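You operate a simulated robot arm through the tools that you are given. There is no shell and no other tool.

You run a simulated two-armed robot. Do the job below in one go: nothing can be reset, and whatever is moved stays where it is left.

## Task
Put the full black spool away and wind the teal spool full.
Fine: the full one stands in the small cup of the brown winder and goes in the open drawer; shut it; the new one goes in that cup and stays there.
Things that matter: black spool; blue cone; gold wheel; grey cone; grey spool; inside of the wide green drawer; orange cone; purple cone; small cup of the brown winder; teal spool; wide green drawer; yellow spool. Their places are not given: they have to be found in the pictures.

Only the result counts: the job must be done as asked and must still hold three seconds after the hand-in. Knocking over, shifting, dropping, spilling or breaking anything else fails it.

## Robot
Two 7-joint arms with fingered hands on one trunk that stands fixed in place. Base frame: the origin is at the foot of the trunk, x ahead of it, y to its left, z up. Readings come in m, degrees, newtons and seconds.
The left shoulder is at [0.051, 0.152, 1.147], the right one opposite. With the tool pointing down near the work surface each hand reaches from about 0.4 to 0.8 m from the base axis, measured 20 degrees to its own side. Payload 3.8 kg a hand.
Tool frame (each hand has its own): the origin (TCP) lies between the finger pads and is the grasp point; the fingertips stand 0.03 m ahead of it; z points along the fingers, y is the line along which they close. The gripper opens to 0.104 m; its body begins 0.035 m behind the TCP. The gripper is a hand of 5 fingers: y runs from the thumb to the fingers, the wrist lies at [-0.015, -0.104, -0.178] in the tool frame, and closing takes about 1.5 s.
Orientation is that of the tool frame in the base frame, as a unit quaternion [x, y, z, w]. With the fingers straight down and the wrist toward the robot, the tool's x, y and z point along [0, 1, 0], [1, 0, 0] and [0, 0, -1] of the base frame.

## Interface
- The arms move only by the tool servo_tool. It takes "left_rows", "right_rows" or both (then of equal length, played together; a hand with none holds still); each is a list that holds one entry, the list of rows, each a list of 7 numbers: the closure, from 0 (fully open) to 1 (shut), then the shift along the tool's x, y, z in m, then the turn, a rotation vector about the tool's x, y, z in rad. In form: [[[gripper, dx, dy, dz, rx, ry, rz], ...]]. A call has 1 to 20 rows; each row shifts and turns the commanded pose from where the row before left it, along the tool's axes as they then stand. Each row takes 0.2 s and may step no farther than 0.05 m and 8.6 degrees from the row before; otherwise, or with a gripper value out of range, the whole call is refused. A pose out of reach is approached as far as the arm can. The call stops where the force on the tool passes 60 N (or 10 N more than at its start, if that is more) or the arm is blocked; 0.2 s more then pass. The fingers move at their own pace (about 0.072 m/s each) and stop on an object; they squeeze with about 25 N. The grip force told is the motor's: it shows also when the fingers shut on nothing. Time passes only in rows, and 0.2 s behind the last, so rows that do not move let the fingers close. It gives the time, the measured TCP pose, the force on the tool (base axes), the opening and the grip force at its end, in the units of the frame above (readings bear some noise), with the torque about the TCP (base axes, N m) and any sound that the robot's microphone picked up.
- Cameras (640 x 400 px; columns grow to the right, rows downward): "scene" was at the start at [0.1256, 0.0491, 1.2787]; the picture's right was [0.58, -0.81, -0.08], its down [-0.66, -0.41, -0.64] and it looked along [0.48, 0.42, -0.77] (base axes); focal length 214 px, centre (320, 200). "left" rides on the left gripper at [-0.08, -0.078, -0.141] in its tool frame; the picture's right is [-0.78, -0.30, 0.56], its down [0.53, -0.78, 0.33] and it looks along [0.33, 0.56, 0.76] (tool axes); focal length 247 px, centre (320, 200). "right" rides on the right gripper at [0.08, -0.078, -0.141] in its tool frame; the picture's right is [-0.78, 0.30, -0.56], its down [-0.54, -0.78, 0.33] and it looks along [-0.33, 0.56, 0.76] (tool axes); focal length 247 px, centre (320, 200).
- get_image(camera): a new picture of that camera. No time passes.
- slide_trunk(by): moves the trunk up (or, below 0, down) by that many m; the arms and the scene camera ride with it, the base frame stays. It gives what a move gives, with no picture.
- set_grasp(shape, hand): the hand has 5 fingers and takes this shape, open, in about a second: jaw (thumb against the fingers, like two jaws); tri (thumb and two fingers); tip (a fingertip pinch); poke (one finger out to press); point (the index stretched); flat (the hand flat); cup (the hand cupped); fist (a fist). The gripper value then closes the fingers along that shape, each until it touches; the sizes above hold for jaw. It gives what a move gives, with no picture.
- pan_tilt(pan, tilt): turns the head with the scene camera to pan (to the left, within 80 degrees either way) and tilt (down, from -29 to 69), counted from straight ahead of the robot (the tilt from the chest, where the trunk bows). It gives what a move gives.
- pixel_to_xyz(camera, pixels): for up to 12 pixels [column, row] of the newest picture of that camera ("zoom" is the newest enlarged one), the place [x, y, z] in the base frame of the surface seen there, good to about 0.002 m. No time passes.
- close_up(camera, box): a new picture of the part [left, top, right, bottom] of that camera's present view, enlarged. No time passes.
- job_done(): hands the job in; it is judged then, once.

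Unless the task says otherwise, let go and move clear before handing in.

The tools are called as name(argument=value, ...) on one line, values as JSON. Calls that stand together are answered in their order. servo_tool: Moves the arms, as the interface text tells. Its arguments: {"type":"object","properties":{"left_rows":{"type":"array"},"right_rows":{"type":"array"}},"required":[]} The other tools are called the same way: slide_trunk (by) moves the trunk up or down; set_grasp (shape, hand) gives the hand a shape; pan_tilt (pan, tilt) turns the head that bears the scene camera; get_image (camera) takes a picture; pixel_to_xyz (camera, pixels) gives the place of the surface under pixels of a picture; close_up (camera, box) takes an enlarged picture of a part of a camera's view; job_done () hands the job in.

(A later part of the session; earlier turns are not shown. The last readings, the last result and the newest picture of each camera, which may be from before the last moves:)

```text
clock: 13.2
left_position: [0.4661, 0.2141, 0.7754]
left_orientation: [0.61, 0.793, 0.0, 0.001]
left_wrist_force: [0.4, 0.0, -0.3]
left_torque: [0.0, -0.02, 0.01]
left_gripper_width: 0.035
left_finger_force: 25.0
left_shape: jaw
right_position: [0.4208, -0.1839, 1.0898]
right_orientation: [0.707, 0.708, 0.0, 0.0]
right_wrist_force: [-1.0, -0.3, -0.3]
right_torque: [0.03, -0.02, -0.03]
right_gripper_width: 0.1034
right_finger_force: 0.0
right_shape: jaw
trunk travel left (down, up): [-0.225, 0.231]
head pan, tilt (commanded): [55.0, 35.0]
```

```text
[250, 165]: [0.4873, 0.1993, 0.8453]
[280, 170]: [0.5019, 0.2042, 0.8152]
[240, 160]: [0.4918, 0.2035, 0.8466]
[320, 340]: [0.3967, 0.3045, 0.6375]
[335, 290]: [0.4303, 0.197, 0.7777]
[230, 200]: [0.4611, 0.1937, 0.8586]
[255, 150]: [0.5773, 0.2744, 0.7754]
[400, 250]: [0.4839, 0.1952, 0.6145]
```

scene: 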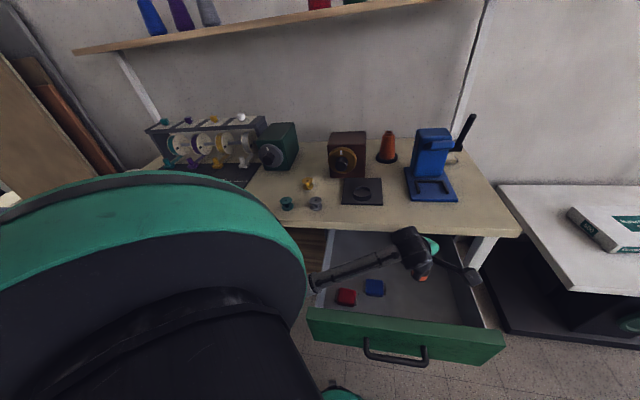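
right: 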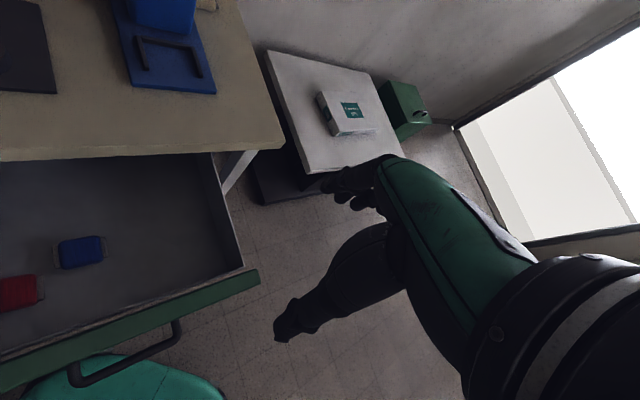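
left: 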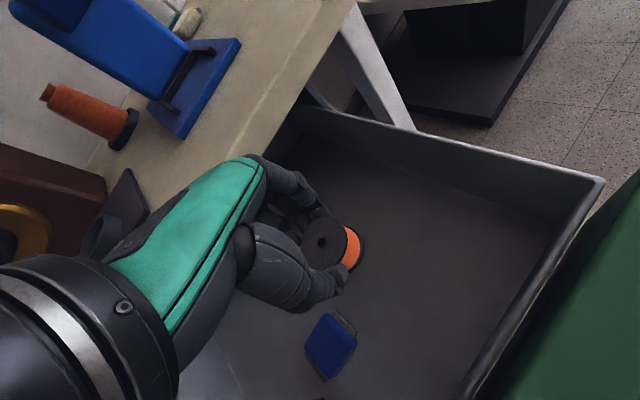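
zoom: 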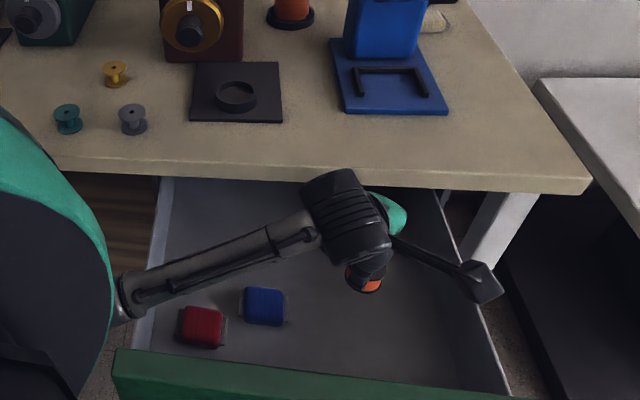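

Everything has room: the forearm is above 0.92 and the knuckles are 0.1 m from the bench edge. I'll go down until the spool's base is just over the drawer floor (TCP about 0.666).

servo_tool(left_rows=[[[1.0, 0, 0, 0.03, 0, 0, 0], [1.0, 0, 0, 0.03, 0, 0, 0], [1.0, 0, 0, 0.025, 0, 0, 0], [1.0, 0, 0, 0.015, 0, 0, 0], [1.0, 0, 0, 0.008, 0, 0, 0], [1.0, 0, 0, 0, 0, 0, 0]]])

close_up(camera="scene", box=[280, 190, 520, 340])

get_image(camera="left")

```text
clock: 14.6
left_position: [0.4668, 0.2141, 0.6661]
left_orientation: [0.608, 0.794, 0.0, -0.001]
left_wrist_force: [0.3, 0.0, -0.1]
left_torque: [0.0, 0.0, -0.01]
left_gripper_width: 0.0348
left_finger_force: 24.7
left_shape: jaw
right_position: [0.4207, -0.1847, 1.0895]
right_orientation: [0.707, 0.707, 0.001, 0.001]
right_wrist_force: [0.1, 0.5, -0.1]
right_torque: [-0.01, 0.0, -0.01]
right_gripper_width: 0.1038
right_finger_force: 0.1
right_shape: jaw
trunk travel left (down, up): [-0.225, 0.231]
head pan, tilt (commanded): [55.0, 35.0]
```

```text
2.67 times, centred on (400, 265) of scene
```

zoom: 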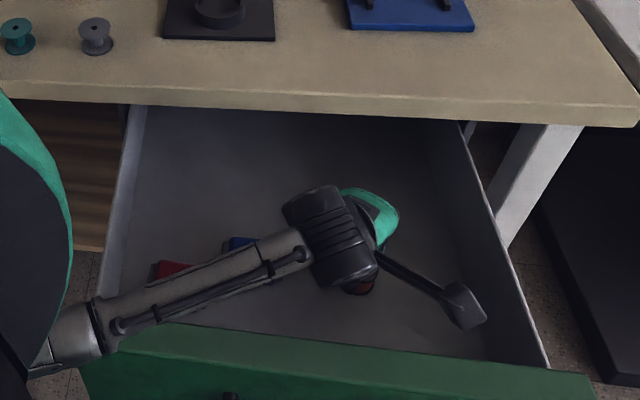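

```text
taken
```

left: 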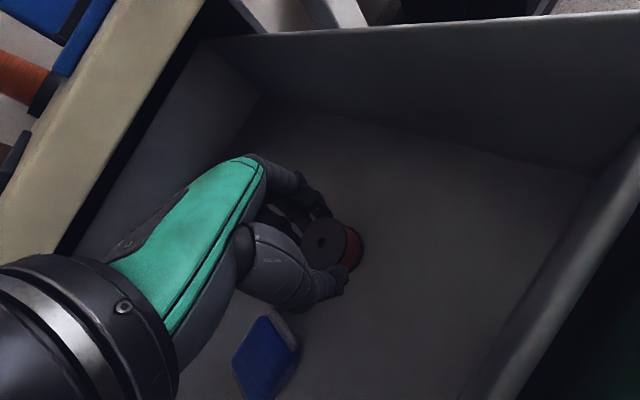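

The spool seems about to touch the floor. I'll measure its top in the left view before letting go.

close_up(camera="left", box=[270, 190, 400, 310])

pixel_to_xyz(camera="left", pixels=[[325, 230], [315, 255], [335, 245], [352, 250], [400, 250], [360, 235], [270, 340], [262, 380]])

```text
3.33 times, centred on (335, 250) of left
```

zoom: 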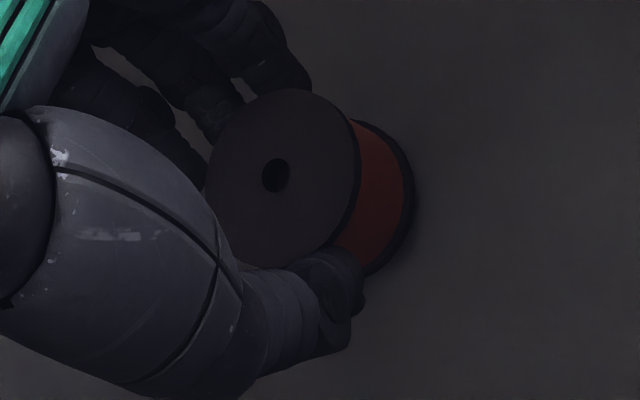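

```text
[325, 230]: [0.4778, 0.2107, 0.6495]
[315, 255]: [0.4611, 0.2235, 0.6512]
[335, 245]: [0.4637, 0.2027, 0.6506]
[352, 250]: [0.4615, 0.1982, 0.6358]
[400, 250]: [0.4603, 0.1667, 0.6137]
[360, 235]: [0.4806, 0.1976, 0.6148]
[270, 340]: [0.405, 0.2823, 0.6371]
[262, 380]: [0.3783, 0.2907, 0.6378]
```

The spool top is at 0.650, so its base is about 2 mm above the floor (0.617). I'll lower 2 mm and open slowly.

servo_tool(left_rows=[[[1.0, 0, 0, 0.002, 0, 0, 0], [1.0, 0, 0, 0.0, 0, 0, 0], [0.6, 0, 0, 0, 0, 0, 0], [0.5, 0, 0, 0, 0, 0, 0], [0.4, 0, 0, 0, 0, 0, 0], [0.35, 0, 0, 0, 0, 0, 0], [0.35, 0, 0, 0, 0, 0, 0]]])

close_up(camera="left", box=[270, 190, 400, 310])

```text
clock: 16.2
left_position: [0.4666, 0.2135, 0.6656]
left_orientation: [0.609, 0.793, 0.0, 0.0]
left_wrist_force: [0.1, -0.4, 0.4]
left_torque: [0.0, -0.01, -0.01]
left_gripper_width: 0.0671
left_finger_force: 0.0
left_shape: jaw
right_position: [0.4216, -0.1852, 1.089]
right_orientation: [0.707, 0.707, -0.001, 0.0]
right_wrist_force: [-0.1, 0.4, 0.8]
right_torque: [0.01, 0.01, -0.02]
right_gripper_width: 0.1035
right_finger_force: 0.0
right_shape: jaw
trunk travel left (down, up): [-0.225, 0.231]
head pan, tilt (commanded): [55.0, 35.0]
```

```text
3.33 times, centred on (335, 250) of left
```

zoom: 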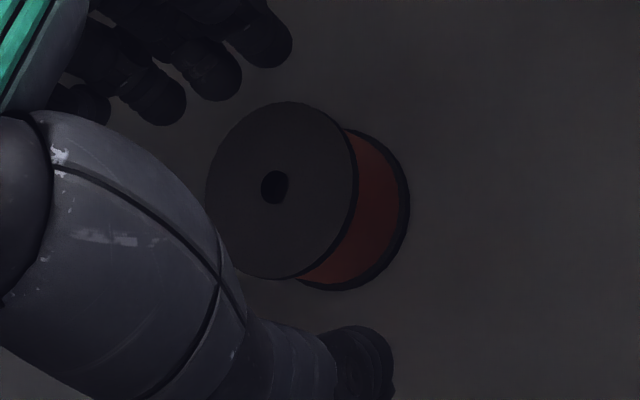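

The black spool stands upright and free in the drawer. I'll raise the hand straight up out of the drawer.

servo_tool(left_rows=[[[0.35, 0, 0, -0.02, 0, 0, 0], [0.35, 0, 0, -0.04, 0, 0, 0], [0.35, 0, 0, -0.04, 0, 0, 0], [0.35, 0, 0, -0.04, 0, 0, 0], [0.35, 0, 0, -0.04, 0, 0, 0], [0.35, 0, 0, -0.04, 0, 0, 0], [0.35, 0, 0.03, -0.03, 0, 0, 0], [0.35, 0.03, 0.03, -0.02, 0, 0, 0], [0.35, 0.04, 0.02, 0, 0, 0, 0], [0.35, 0.045, 0.01, 0, 0, 0, 0], [0.35, 0.045, 0, 0, 0, 0, 0], [0.35, 0.045, 0, 0, 0, 0, 0]]])

get_image(camera="scene")

close_up(camera="scene", box=[290, 210, 510, 380])

```text
clock: 18.8
left_position: [0.5007, 0.4367, 0.9348]
left_orientation: [0.609, 0.793, -0.001, 0.0]
left_wrist_force: [0.5, -0.6, -0.5]
left_torque: [-0.01, -0.01, 0.0]
left_gripper_width: 0.0671
left_finger_force: 0.1
left_shape: jaw
right_position: [0.42, -0.1836, 1.0901]
right_orientation: [0.707, 0.707, 0.0, 0.0]
right_wrist_force: [-0.1, -0.1, 0.3]
right_torque: [0.01, 0.0, -0.01]
right_gripper_width: 0.1038
right_finger_force: 0.1
right_shape: jaw
trunk travel left (down, up): [-0.225, 0.231]
head pan, tilt (commanded): [55.0, 35.0]
```

```text
taken
```

scene: 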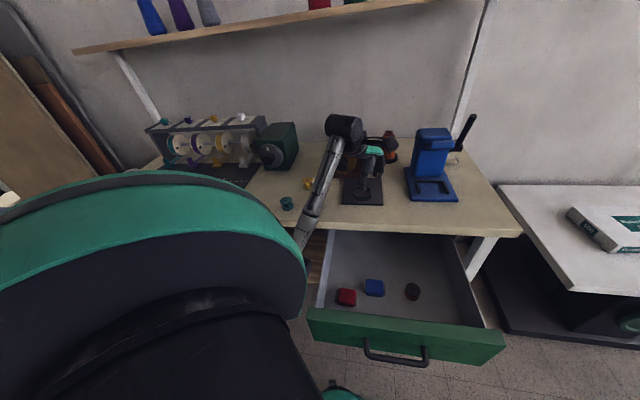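

```text
2.35 times, centred on (400, 295) of scene
```

zoom: 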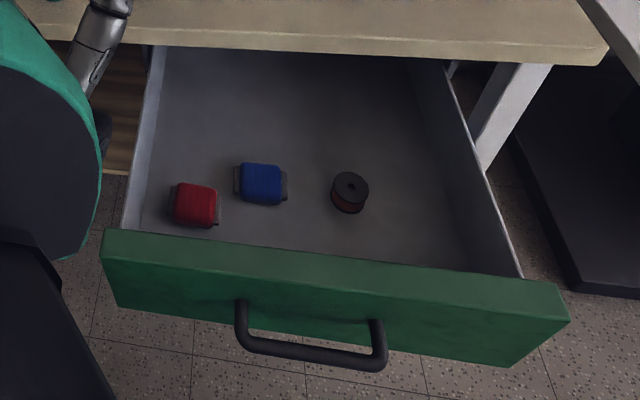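

The black spool stands upright in the drawer at (412,291). Before shutting it with the right hand I'll measure the white table, the panel and its handle for clearances.

pan_tilt(pan=20, tilt=50)

get_image(camera="scene")

get_image(camera="right")

```text
clock: 19.8
left_position: [0.5016, 0.4359, 0.9351]
left_orientation: [0.609, 0.793, 0.0, 0.0]
left_wrist_force: [-0.7, 0.4, 0.1]
left_torque: [-0.02, -0.01, -0.03]
left_gripper_width: 0.0674
left_finger_force: 0.0
left_shape: jaw
right_position: [0.4207, -0.1853, 1.0905]
right_orientation: [0.707, 0.707, 0.0, 0.0]
right_wrist_force: [0.0, 0.5, 0.1]
right_torque: [0.0, 0.0, 0.0]
right_gripper_width: 0.1037
right_finger_force: 0.0
right_shape: jaw
trunk travel left (down, up): [-0.225, 0.231]
head pan, tilt (commanded): [20.0, 50.0]
```

```text
taken
```

scene: 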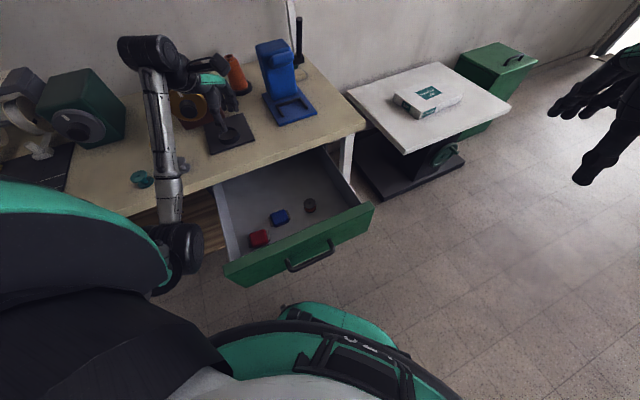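

```text
taken
```

right: 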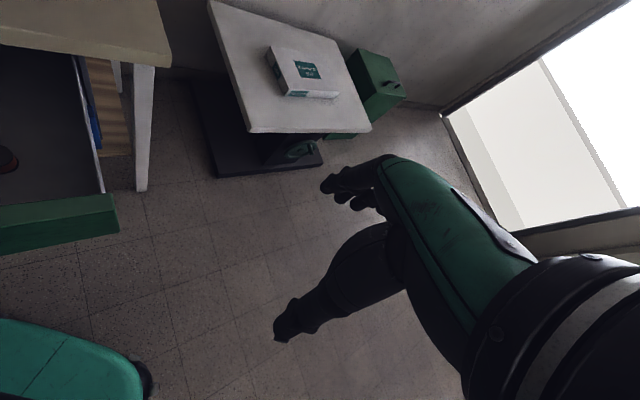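

pixel_to_xyz(camera="scene", pixels=[[330, 315], [380, 335], [330, 345], [355, 205], [372, 208], [300, 232], [230, 272], [320, 250], [305, 262], [332, 248], [290, 268], [405, 150]])

pixel_to_xyz(camera="scene", pixels=[[368, 205], [362, 200], [365, 225], [345, 235], [370, 212], [350, 165], [185, 250], [165, 240], [310, 205], [345, 160], [250, 165], [360, 130]])

close_up(camera="scene", box=[210, 140, 400, 300])

```text
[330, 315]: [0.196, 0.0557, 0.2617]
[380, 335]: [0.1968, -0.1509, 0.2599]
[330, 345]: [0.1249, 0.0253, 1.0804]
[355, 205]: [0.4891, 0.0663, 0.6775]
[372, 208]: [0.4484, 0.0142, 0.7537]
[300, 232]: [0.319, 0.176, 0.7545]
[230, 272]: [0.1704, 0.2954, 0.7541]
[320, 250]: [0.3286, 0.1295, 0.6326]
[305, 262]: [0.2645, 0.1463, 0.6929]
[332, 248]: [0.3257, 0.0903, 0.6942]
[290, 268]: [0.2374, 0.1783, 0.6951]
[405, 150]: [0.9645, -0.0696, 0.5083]
```

```text
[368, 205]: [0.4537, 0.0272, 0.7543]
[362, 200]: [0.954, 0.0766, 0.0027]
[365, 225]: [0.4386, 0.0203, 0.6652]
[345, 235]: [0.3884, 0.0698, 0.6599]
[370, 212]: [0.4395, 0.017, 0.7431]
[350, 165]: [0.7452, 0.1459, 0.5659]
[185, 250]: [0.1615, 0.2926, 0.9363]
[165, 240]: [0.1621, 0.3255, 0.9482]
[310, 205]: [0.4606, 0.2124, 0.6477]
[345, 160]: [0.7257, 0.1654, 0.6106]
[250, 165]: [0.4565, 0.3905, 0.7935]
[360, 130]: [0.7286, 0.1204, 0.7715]
```

```text
2.50 times, centred on (305, 220) of scene
```

zoom: 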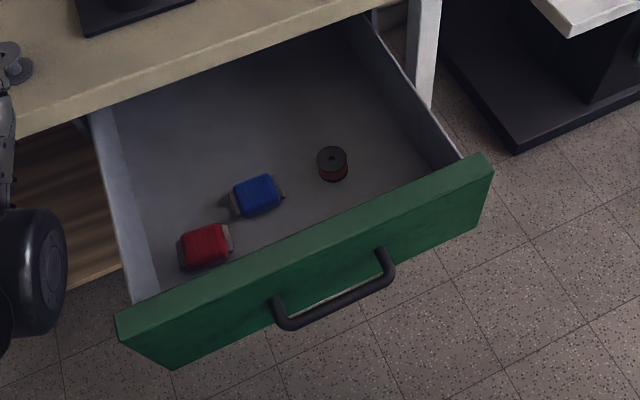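

The panel's outer face is at n=0.324 and the handle spans u 0.04–0.17 at z 0.69, leaving a free face patch at u≈0.18–0.30 to push on. I'll take the left hand over the teal spool while the right hand turns, closes and descends beside the drawer.

servo_tool(left_rows=[[[0.35, 0.0314, -0.01716, 0, 0, 0, 0], [0.35, 0.0314, -0.01716, 0, 0, 0, 0], [0.35, 0.0314, -0.01716, 0, 0, 0, 0], [0.35, 0.0314, -0.01716, 0, 0, 0, 0], [0.35, 0.0314, -0.01716, 0, 0, 0, 0], [0.35, 0.0314, -0.01716, 0, 0, 0, 0], [0.35, 0.0314, -0.01716, 0, 0, 0, 0], [0.35, 0.0314, -0.01716, 0, 0, 0, 0], [0.35, 0, 0, 0, 0, 0, -0.131], [0.35, 0, 0, 0, 0, 0, -0.131], [0.35, 0, 0, 0, 0, 0, -0.131], [0.35, 0, 0, 0, 0, 0, -0.131]]], right_rows=[[[0.3, 0, 0, 0, 0, 0, -0.131], [0.5, 0, 0, 0, 0, 0, -0.131], [0.7, 0, 0, 0, 0, 0, -0.131], [0.9, 0, 0, 0, 0, 0, -0.131], [1.0, 0, 0, 0, 0, 0, -0.131], [1.0, 0, 0, 0, 0, 0, -0.131], [1.0, 0, 0, 0.048, 0, 0, 0], [1.0, 0, 0, 0.048, 0, 0, 0], [1.0, 0, 0, 0.048, 0, 0, 0], [1.0, 0, 0, 0.048, 0, 0, 0], [1.0, 0, 0, 0.048, 0, 0, 0], [1.0, 0, 0, 0.048, 0, 0, 0]]])

get_image(camera="scene")

get_image(camera="left")

get_image(camera="right")

```text
clock: 22.4
left_position: [0.3039, 0.6404, 0.9347]
left_orientation: [0.382, 0.924, 0.0, -0.001]
left_wrist_force: [-0.7, -0.1, 0.6]
left_torque: [0.03, 0.0, -0.03]
left_gripper_width: 0.0669
left_finger_force: 0.1
left_shape: jaw
right_position: [0.4227, -0.186, 0.8006]
right_orientation: [0.381, 0.924, 0.0, 0.0]
right_wrist_force: [1.0, -0.4, 0.0]
right_torque: [0.0, 0.05, 0.04]
right_gripper_width: 0.0
right_finger_force: 24.9
right_shape: jaw
trunk travel left (down, up): [-0.225, 0.231]
head pan, tilt (commanded): [20.0, 50.0]
```

```text
taken
```

scene: 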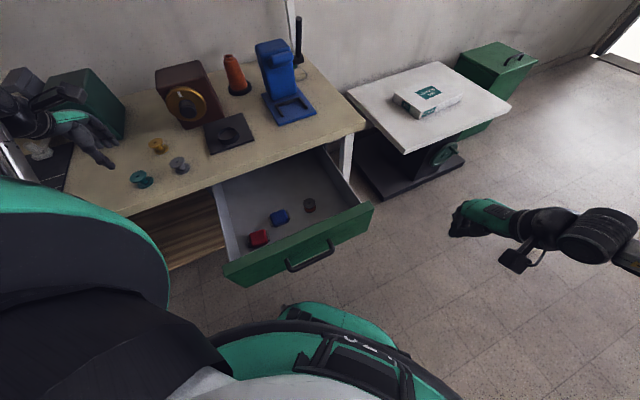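

```text
taken
```

left: 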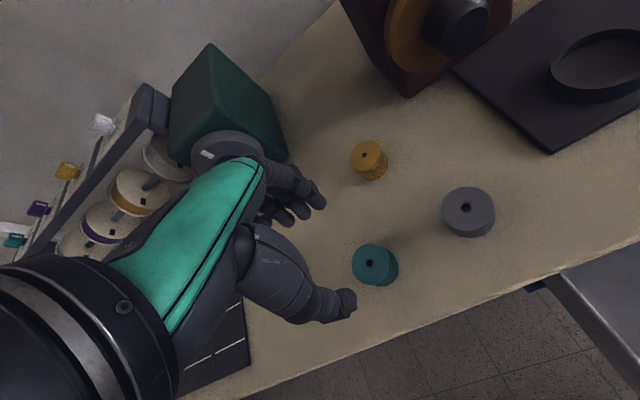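

```text
taken
```

right: 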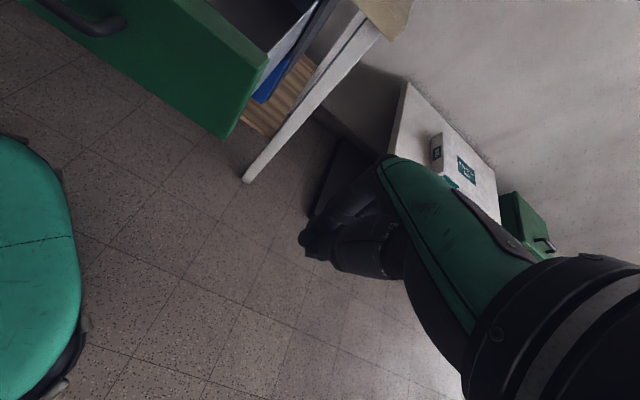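

The right hand is at n≈0.167, u≈0.43, z 0.80 and closed. I'll bring it down to z 0.70 and slide it in front of the panel's right part at n≈0.255.

servo_tool(right_rows=[[[1.0, 0, 0, 0.05, 0, 0, 0], [1.0, 0, 0, 0.05, 0, 0, 0], [1.0, 0.02, 0.044, 0, 0, 0, 0], [1.0, 0.02, 0.044, 0, 0, 0, 0], [1.0, 0.04, 0, 0, 0, 0, 0], [1.0, 0.04, 0, 0, 0, 0, 0], [1.0, 0.04, 0, 0, 0, 0, 0], [1.0, 0.035, 0, 0, 0, 0, 0]]])

get_image(camera="scene")

close_up(camera="scene", box=[230, 140, 470, 300])

get_image(camera="right")

```text
clock: 24.2
left_position: [0.3025, 0.6427, 0.9349]
left_orientation: [0.383, 0.924, -0.001, 0.0]
left_wrist_force: [0.1, 0.6, 0.5]
left_torque: [0.0, 0.0, -0.01]
left_gripper_width: 0.0674
left_finger_force: 0.0
left_shape: jaw
right_position: [0.3484, 0.0061, 0.7008]
right_orientation: [0.382, 0.924, -0.001, 0.0]
right_wrist_force: [0.7, -0.1, 0.4]
right_torque: [0.02, 0.03, 0.0]
right_gripper_width: 0.0
right_finger_force: 24.7
right_shape: jaw
right hand out of reach, approached as far as the arm can: row 8
trunk travel left (down, up): [-0.225, 0.231]
head pan, tilt (commanded): [20.0, 50.0]
```

```text
taken
```

scene: 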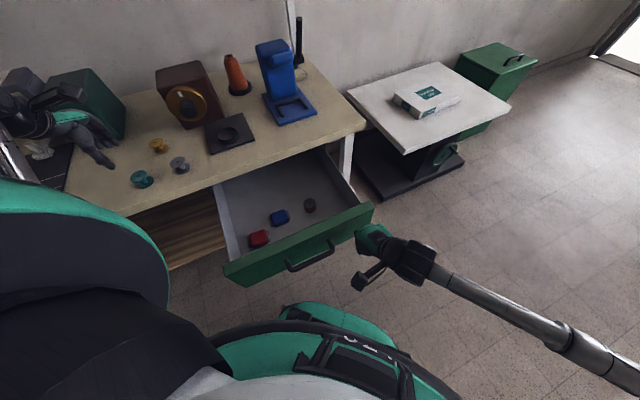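

```text
2.50 times, centred on (350, 220) of scene
```

zoom: 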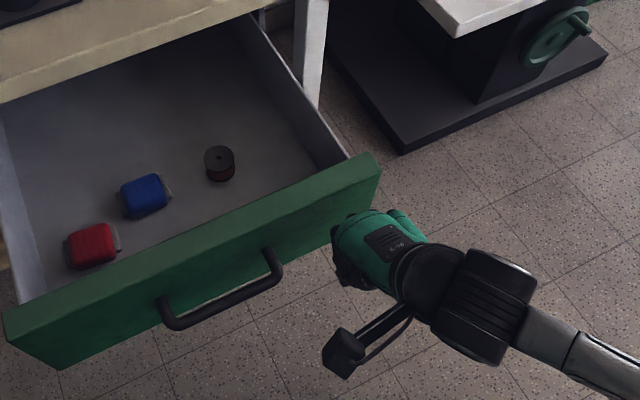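

```text
taken
```

right: 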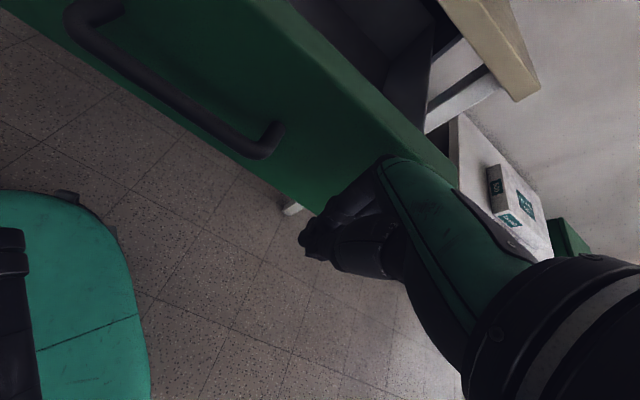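

The right hand is in front of the panel at n≈0.251, u≈0.242. I'll push gently inward and check the contact.

servo_tool(right_rows=[[[1.0, 0, 0.012, 0, 0, 0, 0], [1.0, 0, 0.012, 0, 0, 0, 0], [1.0, 0, 0.012, 0, 0, 0, 0], [1.0, 0, 0.012, 0, 0, 0, 0], [1.0, 0, 0.012, 0, 0, 0, 0], [1.0, 0, 0.012, 0, 0, 0, 0]]])

close_up(camera="scene", box=[230, 120, 470, 280])

get_image(camera="right")

```text
clock: 25.6
left_position: [0.3039, 0.6429, 0.9327]
left_orientation: [0.383, 0.924, -0.001, 0.0]
left_wrist_force: [0.6, -0.4, 0.7]
left_torque: [-0.03, -0.01, -0.03]
left_gripper_width: 0.0672
left_finger_force: 0.1
left_shape: jaw
right_position: [0.4002, 0.0609, 0.7007]
right_orientation: [0.382, 0.924, 0.001, 0.001]
right_wrist_force: [-0.6, 0.3, -0.3]
right_torque: [0.01, -0.03, 0.02]
right_gripper_width: 0.0
right_finger_force: 25.6
right_shape: jaw
trunk travel left (down, up): [-0.225, 0.231]
head pan, tilt (commanded): [20.0, 50.0]
```

```text
2.50 times, centred on (350, 200) of scene
```

zoom: 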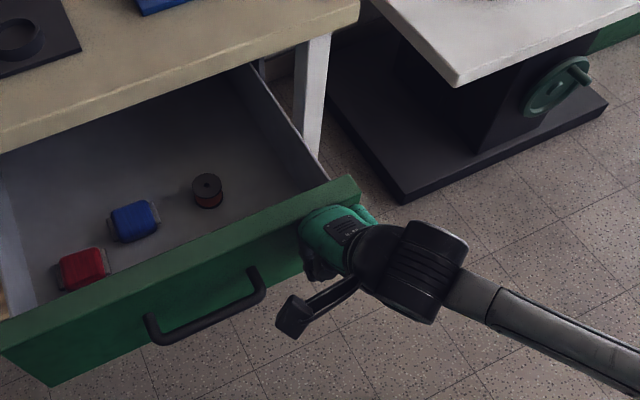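

```text
taken
```

right: 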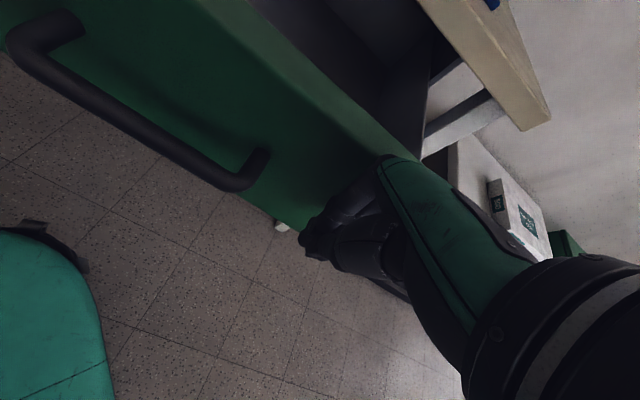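

The drawer has begun to slide in with little force. I'll keep pushing at the same gentle pace.

servo_tool(right_rows=[[[1.0, 0, 0.014, 0, 0, 0, 0], [1.0, 0, 0.014, 0, 0, 0, 0], [1.0, 0, 0.014, 0, 0, 0, 0], [1.0, 0, 0.014, 0, 0, 0, 0], [1.0, 0, 0.014, 0, 0, 0, 0], [1.0, 0, 0.014, 0, 0, 0, 0], [1.0, 0, 0.014, 0, 0, 0, 0], [1.0, 0, 0.014, 0, 0, 0, 0], [1.0, 0, 0.014, 0, 0, 0, 0], [1.0, 0, 0.014, 0, 0, 0, 0]]])

get_image(camera="scene")

close_up(camera="scene", box=[200, 100, 440, 260])

pixel_to_xyz(camera="scene", pixels=[[230, 240], [240, 236], [260, 230], [300, 200], [330, 175]])

```text
clock: 27.8
left_position: [0.3042, 0.6413, 0.9337]
left_orientation: [0.383, 0.924, -0.001, 0.0]
left_wrist_force: [0.2, -1.0, 0.4]
left_torque: [0.02, 0.02, -0.02]
left_gripper_width: 0.0675
left_finger_force: 0.1
left_shape: jaw
right_position: [0.499, 0.1595, 0.7005]
right_orientation: [0.382, 0.924, 0.0, 0.0]
right_wrist_force: [0.2, 0.0, 0.2]
right_torque: [0.0, 0.0, -0.01]
right_gripper_width: 0.0002
right_finger_force: 25.2
right_shape: jaw
trunk travel left (down, up): [-0.225, 0.231]
head pan, tilt (commanded): [20.0, 50.0]
```

```text
taken
```

scene: 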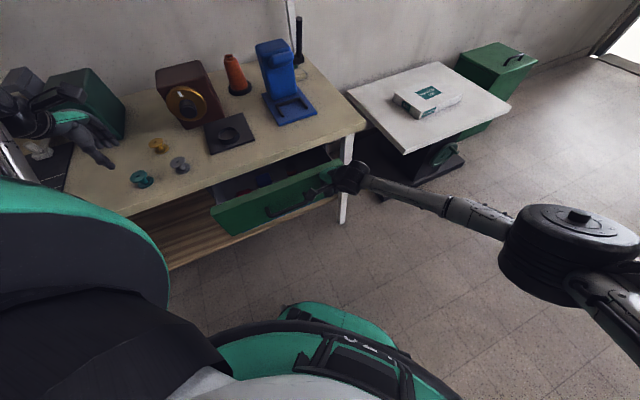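

```text
2.50 times, centred on (320, 180) of scene
```

zoom: 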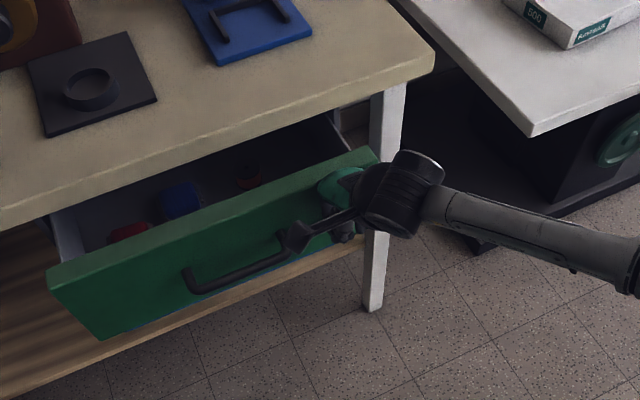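

```text
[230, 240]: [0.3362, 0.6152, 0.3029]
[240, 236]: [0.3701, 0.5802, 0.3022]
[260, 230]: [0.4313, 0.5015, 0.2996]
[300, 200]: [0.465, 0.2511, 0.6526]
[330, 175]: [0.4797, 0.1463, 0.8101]
```

The panel's face is now at n≈0.506, with about 0.1 m left. To keep the knuckles under the bench overhang I'll back off slightly, lower 3 cm, and then keep pushing.

servo_tool(right_rows=[[[1.0, 0, -0.01, 0, 0, 0, 0], [1.0, 0, 0, 0.03, 0, 0, 0], [1.0, 0, 0.01, 0, 0, 0, 0], [1.0, 0, 0.012, 0, 0, 0, 0], [1.0, 0, 0.012, 0, 0, 0, 0], [1.0, 0, 0.012, 0, 0, 0, 0], [1.0, 0, 0.012, 0, 0, 0, 0], [1.0, 0, 0.012, 0, 0, 0, 0], [1.0, 0, 0, 0, 0, 0, 0]]])

get_image(camera="scene")

close_up(camera="scene", box=[200, 100, 440, 260])

pixel_to_xyz(camera="zoom", pixels=[[120, 290], [80, 320], [250, 225], [150, 232], [330, 160], [200, 165]])

get_image(camera="right")

```text
clock: 29.8
left_position: [0.3037, 0.6423, 0.9344]
left_orientation: [0.383, 0.924, 0.0, 0.001]
left_wrist_force: [0.8, -0.5, 0.0]
left_torque: [-0.03, 0.02, 0.0]
left_gripper_width: 0.0675
left_finger_force: 0.1
left_shape: jaw
right_position: [0.5405, 0.2022, 0.67]
right_orientation: [0.381, 0.924, 0.001, -0.001]
right_wrist_force: [-1.0, 0.2, 0.6]
right_torque: [0.0, 0.0, -0.01]
right_gripper_width: 0.0
right_finger_force: 24.8
right_shape: jaw
trunk travel left (down, up): [-0.225, 0.231]
head pan, tilt (commanded): [20.0, 50.0]
```

```text
taken
```

scene: 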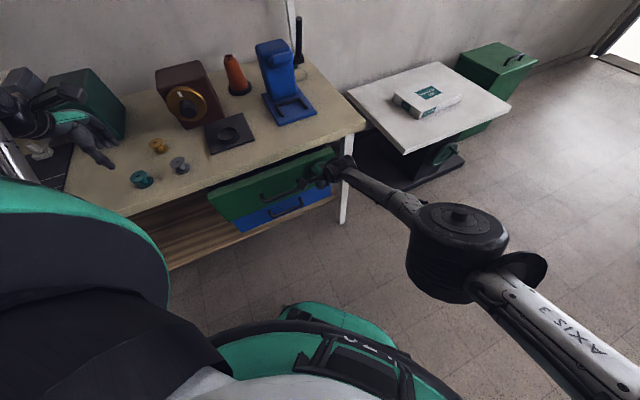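

```text
2.50 times, centred on (320, 180) of scene
```

zoom: 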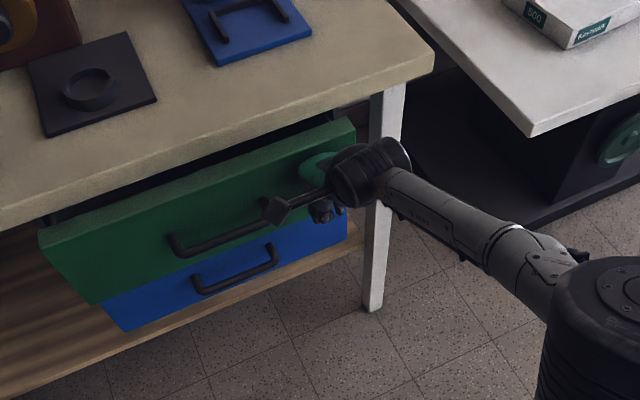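

```text
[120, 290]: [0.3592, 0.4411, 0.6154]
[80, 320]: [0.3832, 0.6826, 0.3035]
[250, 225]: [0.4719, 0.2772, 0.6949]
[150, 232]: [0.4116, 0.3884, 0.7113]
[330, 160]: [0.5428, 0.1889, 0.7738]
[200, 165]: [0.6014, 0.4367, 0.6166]
```

```text
taken
```

right: 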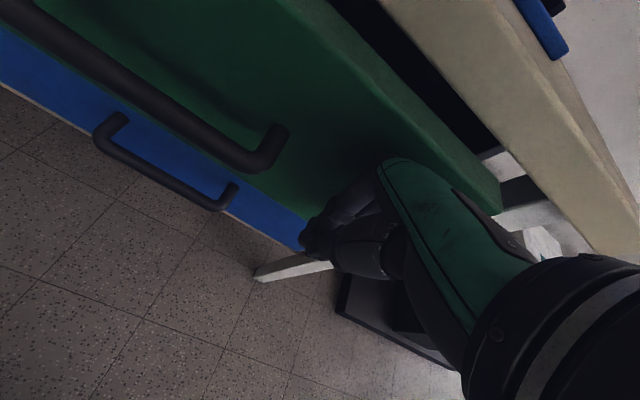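

The green panel is at n≈0.566, and a shut blue drawer below shows the flush position. I'll measure the blue face for the target and then continue.

pixel_to_xyz(camera="zoom", pixels=[[140, 312], [310, 235], [330, 228], [120, 312], [190, 300], [230, 278], [240, 255]])

servo_tool(right_rows=[[[1.0, 0, 0.01, 0, 0, 0, 0], [1.0, 0, 0.01, 0, 0, 0, 0], [1.0, 0, 0.01, 0, 0, 0, 0], [1.0, 0, 0, 0, 0, 0, 0]]])

close_up(camera="scene", box=[200, 100, 440, 260])

pixel_to_xyz(camera="zoom", pixels=[[120, 280], [150, 232], [140, 312], [310, 235], [200, 200], [250, 190]])

```text
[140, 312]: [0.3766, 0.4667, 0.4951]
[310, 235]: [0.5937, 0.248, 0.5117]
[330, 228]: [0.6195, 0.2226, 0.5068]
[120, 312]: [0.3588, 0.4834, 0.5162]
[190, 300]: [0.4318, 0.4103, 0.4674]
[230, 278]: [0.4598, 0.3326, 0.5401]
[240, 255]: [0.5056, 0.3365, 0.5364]
```

```text
clock: 30.8
left_position: [0.3031, 0.642, 0.9345]
left_orientation: [0.383, 0.924, 0.0, -0.001]
left_wrist_force: [0.0, -0.2, -0.6]
left_torque: [-0.01, 0.0, 0.01]
left_gripper_width: 0.0675
left_finger_force: 0.1
left_shape: jaw
right_position: [0.5407, 0.2021, 0.6704]
right_orientation: [0.382, 0.924, 0.0, 0.001]
right_wrist_force: [1.0, -0.6, 0.0]
right_torque: [0.0, -0.03, -0.02]
right_gripper_width: 0.0002
right_finger_force: 24.9
right_shape: jaw
right hand out of reach, approached as far as the arm can: row 1, 2, 3
trunk travel left (down, up): [-0.225, 0.231]
head pan, tilt (commanded): [20.0, 50.0]
```

```text
2.50 times, centred on (320, 180) of scene
```

zoom: 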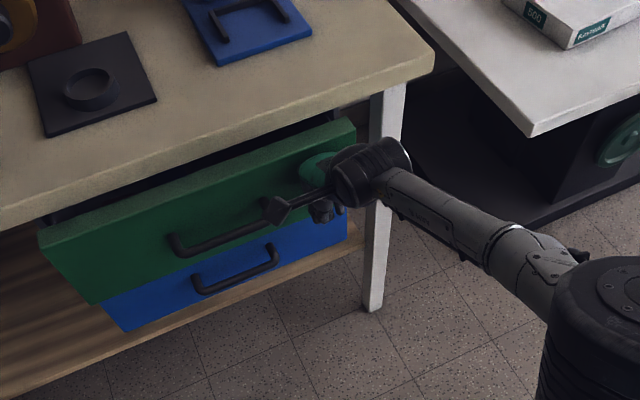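

```text
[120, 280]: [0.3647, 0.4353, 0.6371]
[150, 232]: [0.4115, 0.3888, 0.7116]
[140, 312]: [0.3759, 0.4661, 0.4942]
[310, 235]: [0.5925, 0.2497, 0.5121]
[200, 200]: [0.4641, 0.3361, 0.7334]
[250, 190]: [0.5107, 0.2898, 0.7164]
```

The right arm is fully stretched with the green panel at n=0.566 while the blue drawer's flush face is at 0.5955, so 3 cm remain. I'll withdraw the right hand and finish with the left hand, which reaches the panel's left part better.

servo_tool(left_rows=[[[0.5, -0.04, 0, 0, 0, 0, 0], [0.7, -0.04, 0, 0, 0, 0, 0], [0.9, -0.04, 0, 0, 0, 0, 0], [1.0, -0.04, 0, 0, 0, 0, 0], [1.0, -0.04, 0, 0, 0, 0, 0], [1.0, -0.04, 0, 0, 0, 0, 0], [1.0, 0, -0.046, 0, 0, 0, 0], [1.0, 0, -0.046, 0, 0, 0, 0], [1.0, 0, -0.046, 0, 0, 0, 0]]], right_rows=[[[1.0, 0, -0.045, 0, 0, 0, 0], [1.0, 0, -0.045, 0, 0, 0, 0], [1.0, 0, -0.045, 0, 0, 0, 0], [1.0, 0, -0.045, 0, 0, 0, 0], [1.0, 0, -0.04, 0, 0, 0, 0], [1.0, -0.04, 0, 0, 0, 0, 0], [1.0, -0.04, 0, 0, 0, 0, 0], [1.0, -0.04, 0, 0, 0, 0, 0], [1.0, -0.04, 0, 0, 0, 0, 0]]])

get_image(camera="scene")

get_image(camera="left")

```text
clock: 32.8
left_position: [0.3747, 0.3743, 0.9364]
left_orientation: [0.383, 0.924, -0.001, 0.0]
left_wrist_force: [0.3, 0.0, -0.1]
left_torque: [0.03, -0.04, 0.01]
left_gripper_width: 0.0
left_finger_force: 25.2
left_shape: jaw
right_position: [0.4997, -0.0685, 0.6711]
right_orientation: [0.383, 0.924, 0.0, 0.0]
right_wrist_force: [0.2, -0.5, 0.3]
right_torque: [-0.02, -0.02, 0.0]
right_gripper_width: 0.0001
right_finger_force: 25.4
right_shape: jaw
trunk travel left (down, up): [-0.225, 0.231]
head pan, tilt (commanded): [20.0, 50.0]
```

```text
taken
```

scene: 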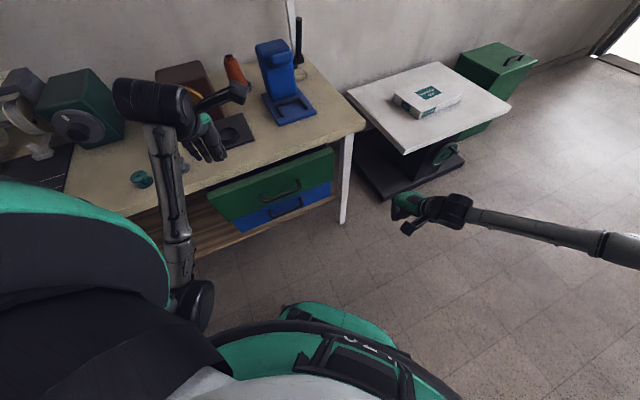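

```text
taken
```

left: 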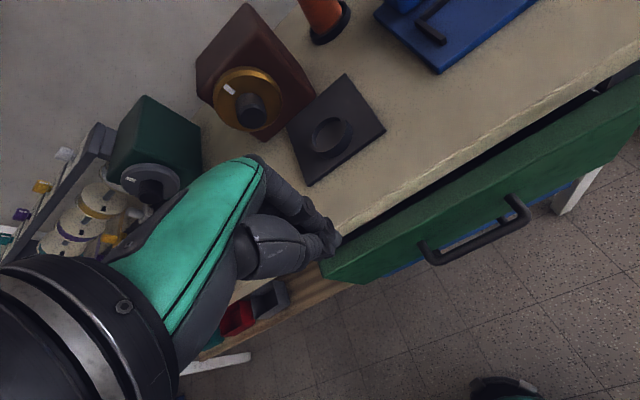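

The drawer is nearly shut and the left hand hangs just in front of it at n≈0.53. I'll bring it down in front of the panel's left part (u≈-0.01, left of the handle).

servo_tool(left_rows=[[[1.0, 0.005, 0, 0.043, 0, 0, 0], [1.0, 0.005, 0, 0.043, 0, 0, 0], [1.0, 0, -0.015, 0.03, 0, 0, 0], [1.0, 0, -0.015, 0.03, 0, 0, 0], [1.0, 0, -0.005, 0.04, 0, 0, 0], [1.0, 0, 0, 0.04, 0, 0, 0], [1.0, 0, 0, 0.035, 0, 0, 0]]])

get_image(camera="scene")

get_image(camera="left")

```text
clock: 34.6
left_position: [0.3444, 0.3826, 0.6809]
left_orientation: [0.4, 0.915, 0.034, -0.021]
left_wrist_force: [-0.5, 0.3, 0.8]
left_torque: [0.0, 0.0, -0.03]
left_gripper_width: 0.0001
left_finger_force: 24.4
left_shape: jaw
right_position: [0.4988, -0.0673, 0.6703]
right_orientation: [0.382, 0.924, 0.0, 0.0]
right_wrist_force: [-0.9, -0.8, -0.5]
right_torque: [0.02, 0.02, 0.0]
right_gripper_width: 0.0
right_finger_force: 25.2
right_shape: jaw
trunk travel left (down, up): [-0.225, 0.231]
head pan, tilt (commanded): [20.0, 50.0]
stopped in row 7 (left hand): the arm was blocked; the commanded pose is now the measured one
```

```text
taken
```

scene: 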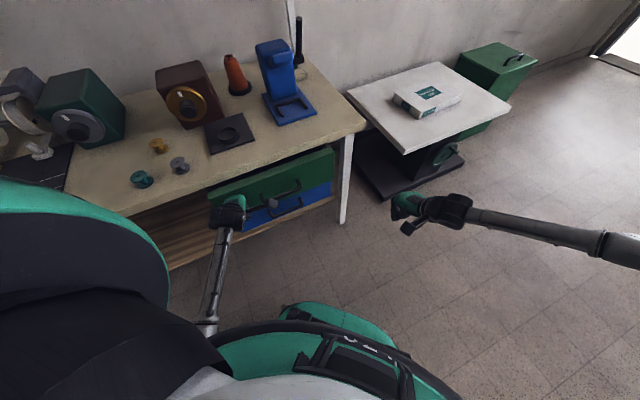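

```text
taken
```

left: 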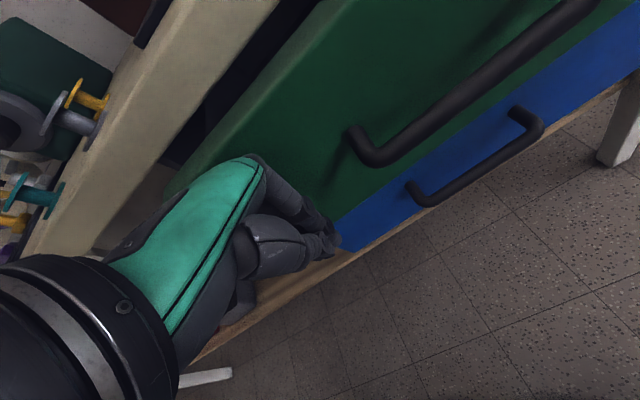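

The last lowering was blocked (probably the forearm against the robot's own body), at n≈0.514, z 0.681. I'll raise 1.5 cm to free it and push inward from here.

servo_tool(left_rows=[[[1.0, 0, 0, -0.015, 0, 0, 0], [1.0, 0, 0.01, 0, 0, 0, 0], [1.0, 0, 0.01, 0, 0, 0, 0], [1.0, 0, 0.01, 0, 0, 0, 0]]])

get_image(camera="scene")

close_up(camera="scene", box=[180, 120, 360, 260])

pixel_to_xyz(camera="zoom", pixels=[[300, 200], [420, 160], [400, 280], [300, 320], [500, 110], [220, 230]])

```text
clock: 35.6
left_position: [0.3677, 0.4009, 0.6974]
left_orientation: [0.399, 0.916, 0.033, -0.017]
left_wrist_force: [-0.1, -1.1, 1.3]
left_torque: [0.05, -0.05, 0.0]
left_gripper_width: 0.0
left_finger_force: 24.8
left_shape: jaw
right_position: [0.4995, -0.0666, 0.6716]
right_orientation: [0.381, 0.924, 0.0, 0.0]
right_wrist_force: [0.0, 0.3, -0.2]
right_torque: [0.03, -0.01, 0.01]
right_gripper_width: 0.0
right_finger_force: 25.0
right_shape: jaw
trunk travel left (down, up): [-0.225, 0.231]
head pan, tilt (commanded): [20.0, 50.0]
```

```text
taken
```

scene: 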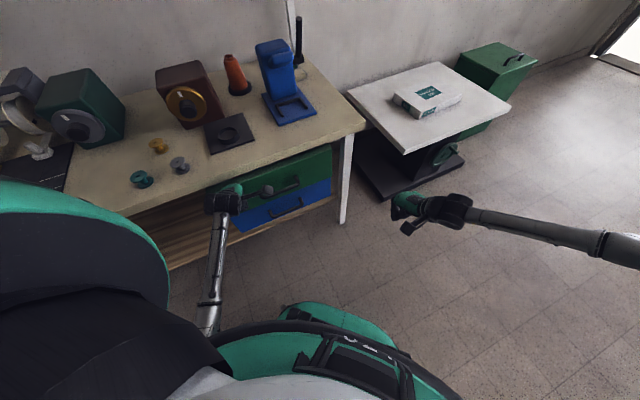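

```text
2.86 times, centred on (270, 190) of scene
```

zoom: 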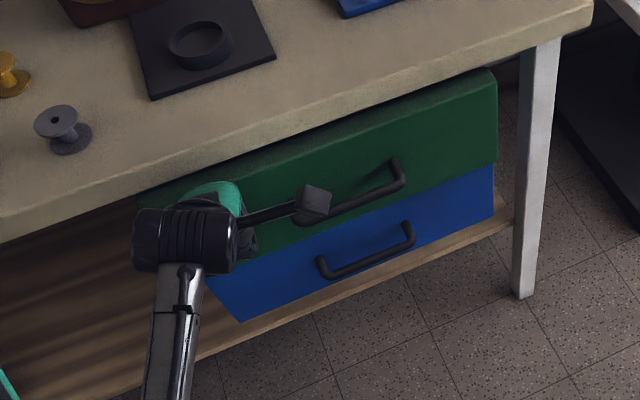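

```text
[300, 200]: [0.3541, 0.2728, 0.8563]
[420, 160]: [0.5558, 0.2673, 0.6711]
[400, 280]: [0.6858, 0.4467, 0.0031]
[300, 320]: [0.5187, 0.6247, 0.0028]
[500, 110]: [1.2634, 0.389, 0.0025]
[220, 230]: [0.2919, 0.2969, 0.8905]
```

The green face is now at n≈0.582 with about 1.3 cm left. I'll push on in 5 mm steps until it stops.

servo_tool(left_rows=[[[1.0, 0, 0.005, 0, 0, 0, 0], [1.0, 0, 0.005, 0, 0, 0, 0], [1.0, 0, 0.005, 0, 0, 0, 0], [1.0, 0, 0.004, 0, 0, 0, 0], [1.0, 0, 0, 0, 0, 0, 0]]])

get_image(camera="scene")

close_up(camera="scene", box=[180, 120, 360, 260])

pixel_to_xyz(camera="zoom", pixels=[[420, 160], [460, 130], [350, 155], [460, 210], [290, 280], [340, 220]])

```text
clock: 36.8
left_position: [0.3776, 0.4116, 0.6992]
left_orientation: [0.4, 0.916, 0.032, -0.02]
left_wrist_force: [-26.9, -23.6, -1.6]
left_torque: [1.15, -1.33, 0.27]
left_gripper_width: 0.0002
left_finger_force: 25.2
left_shape: jaw
right_position: [0.4972, -0.0684, 0.6713]
right_orientation: [0.381, 0.924, 0.001, 0.0]
right_wrist_force: [0.9, 0.1, -0.3]
right_torque: [0.03, -0.01, 0.03]
right_gripper_width: 0.0001
right_finger_force: 24.9
right_shape: jaw
trunk travel left (down, up): [-0.225, 0.231]
head pan, tilt (commanded): [20.0, 50.0]
```

```text
taken
```

scene: 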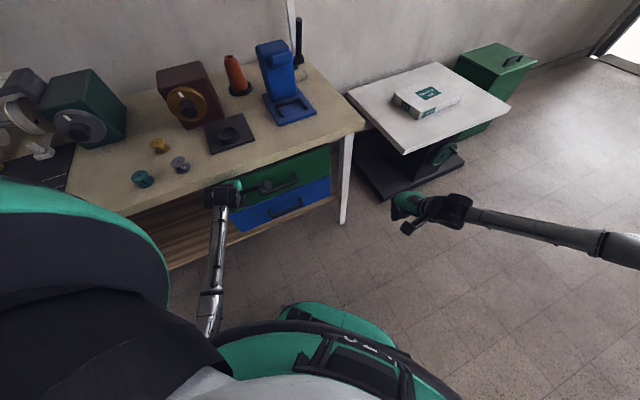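

```text
2.86 times, centred on (270, 190) of scene
```

zoom: 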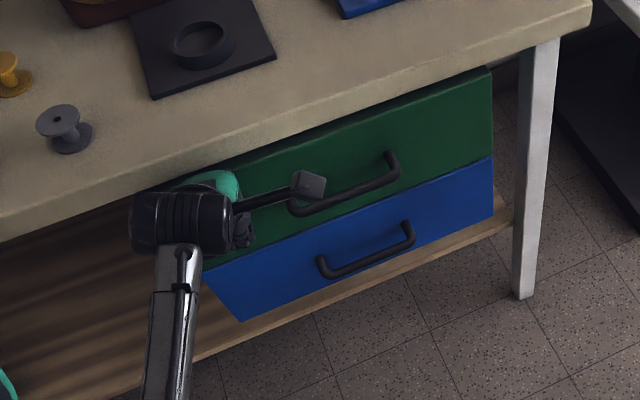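

```text
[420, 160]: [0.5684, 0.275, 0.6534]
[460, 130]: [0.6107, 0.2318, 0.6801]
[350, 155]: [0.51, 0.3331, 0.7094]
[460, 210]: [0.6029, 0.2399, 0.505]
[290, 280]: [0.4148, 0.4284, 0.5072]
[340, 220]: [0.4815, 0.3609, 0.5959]
```

The green face is flush with the blue one (n≈0.596) and pushes back with about 36 N, so the drawer is shut. I'll back the hand off, raise it, straighten its slight tilt and return toward the teal spool.

servo_tool(left_rows=[[[1.0, 0, -0.02, 0, 0, 0, 0], [1.0, 0, -0.015, -0.02, 0, 0, 0], [1.0, 0, 0, -0.045, 0, 0, 0], [1.0, 0, 0, -0.045, 0, 0, 0], [1.0, 0, 0, -0.045, 0, 0, 0], [1.0, 0, 0, -0.045, 0, 0, 0], [1.0, 0, 0.01, -0.045, 0, 0, 0], [1.0, 0, 0.03, 0, 0.0438, -0.0615, -0.038], [0.8, 0, 0.045, 0, 0, 0, 0], [0.6, 0, 0.045, 0, 0, 0, 0], [0.35, 0, 0.02, 0, 0, 0, 0]]])

get_image(camera="scene")

```text
clock: 39.2
left_position: [0.4682, 0.4785, 0.9421]
left_orientation: [0.383, 0.924, 0.002, 0.001]
left_wrist_force: [0.8, -0.3, -0.2]
left_torque: [-0.03, 0.04, 0.02]
left_gripper_width: 0.0674
left_finger_force: 0.0
left_shape: jaw
left hand out of reach, approached as far as the arm can: row 6
right_position: [0.4986, -0.0675, 0.6699]
right_orientation: [0.382, 0.924, 0.001, 0.0]
right_wrist_force: [0.0, 0.0, 0.0]
right_torque: [-0.01, 0.03, 0.01]
right_gripper_width: 0.0
right_finger_force: 24.8
right_shape: jaw
trunk travel left (down, up): [-0.225, 0.231]
head pan, tilt (commanded): [20.0, 50.0]
```

```text
taken
```

scene: 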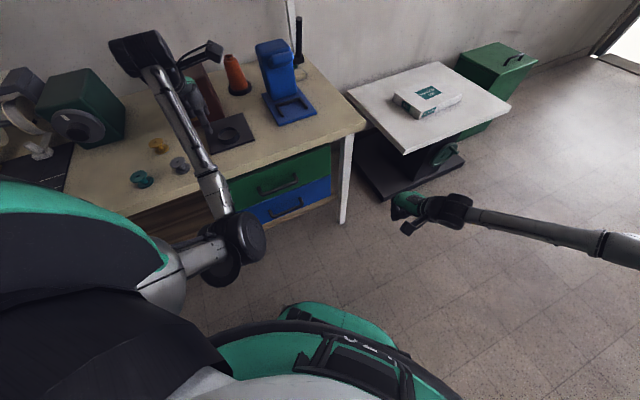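

The elbow has swung to the inner side (about (235,245)). I'll measure where it lies before moving on.

pixel_to_xyz(camera="scene", pixels=[[240, 240], [222, 270], [215, 185], [190, 130], [200, 255], [262, 240]])

pan_tilt(pan=50, tilt=40)

get_image(camera="scene")

```text
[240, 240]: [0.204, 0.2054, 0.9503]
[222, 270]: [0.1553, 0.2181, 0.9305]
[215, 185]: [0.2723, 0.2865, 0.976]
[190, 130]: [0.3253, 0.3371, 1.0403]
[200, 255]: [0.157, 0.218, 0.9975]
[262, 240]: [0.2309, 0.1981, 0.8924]
```

```text
clock: 40.2
left_position: [0.4679, 0.4778, 0.9419]
left_orientation: [0.382, 0.924, 0.002, 0.001]
left_wrist_force: [0.7, -0.4, -0.1]
left_torque: [0.04, -0.02, 0.02]
left_gripper_width: 0.0673
left_finger_force: 0.1
left_shape: jaw
right_position: [0.4988, -0.0668, 0.6695]
right_orientation: [0.382, 0.924, 0.0, 0.0]
right_wrist_force: [1.0, 0.1, -0.5]
right_torque: [-0.01, 0.0, 0.01]
right_gripper_width: 0.0001
right_finger_force: 25.1
right_shape: jaw
trunk travel left (down, up): [-0.225, 0.231]
head pan, tilt (commanded): [50.0, 40.0]
```

```text
taken
```

scene: 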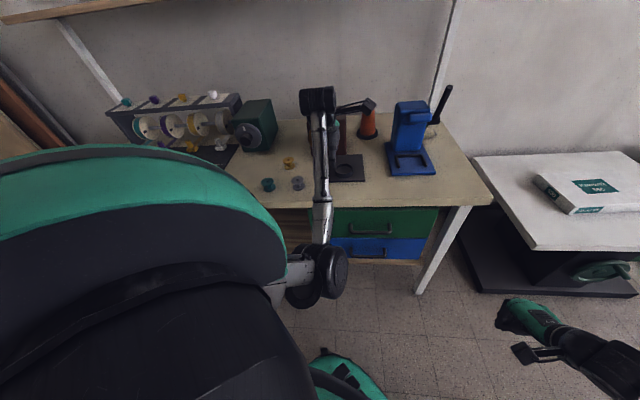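

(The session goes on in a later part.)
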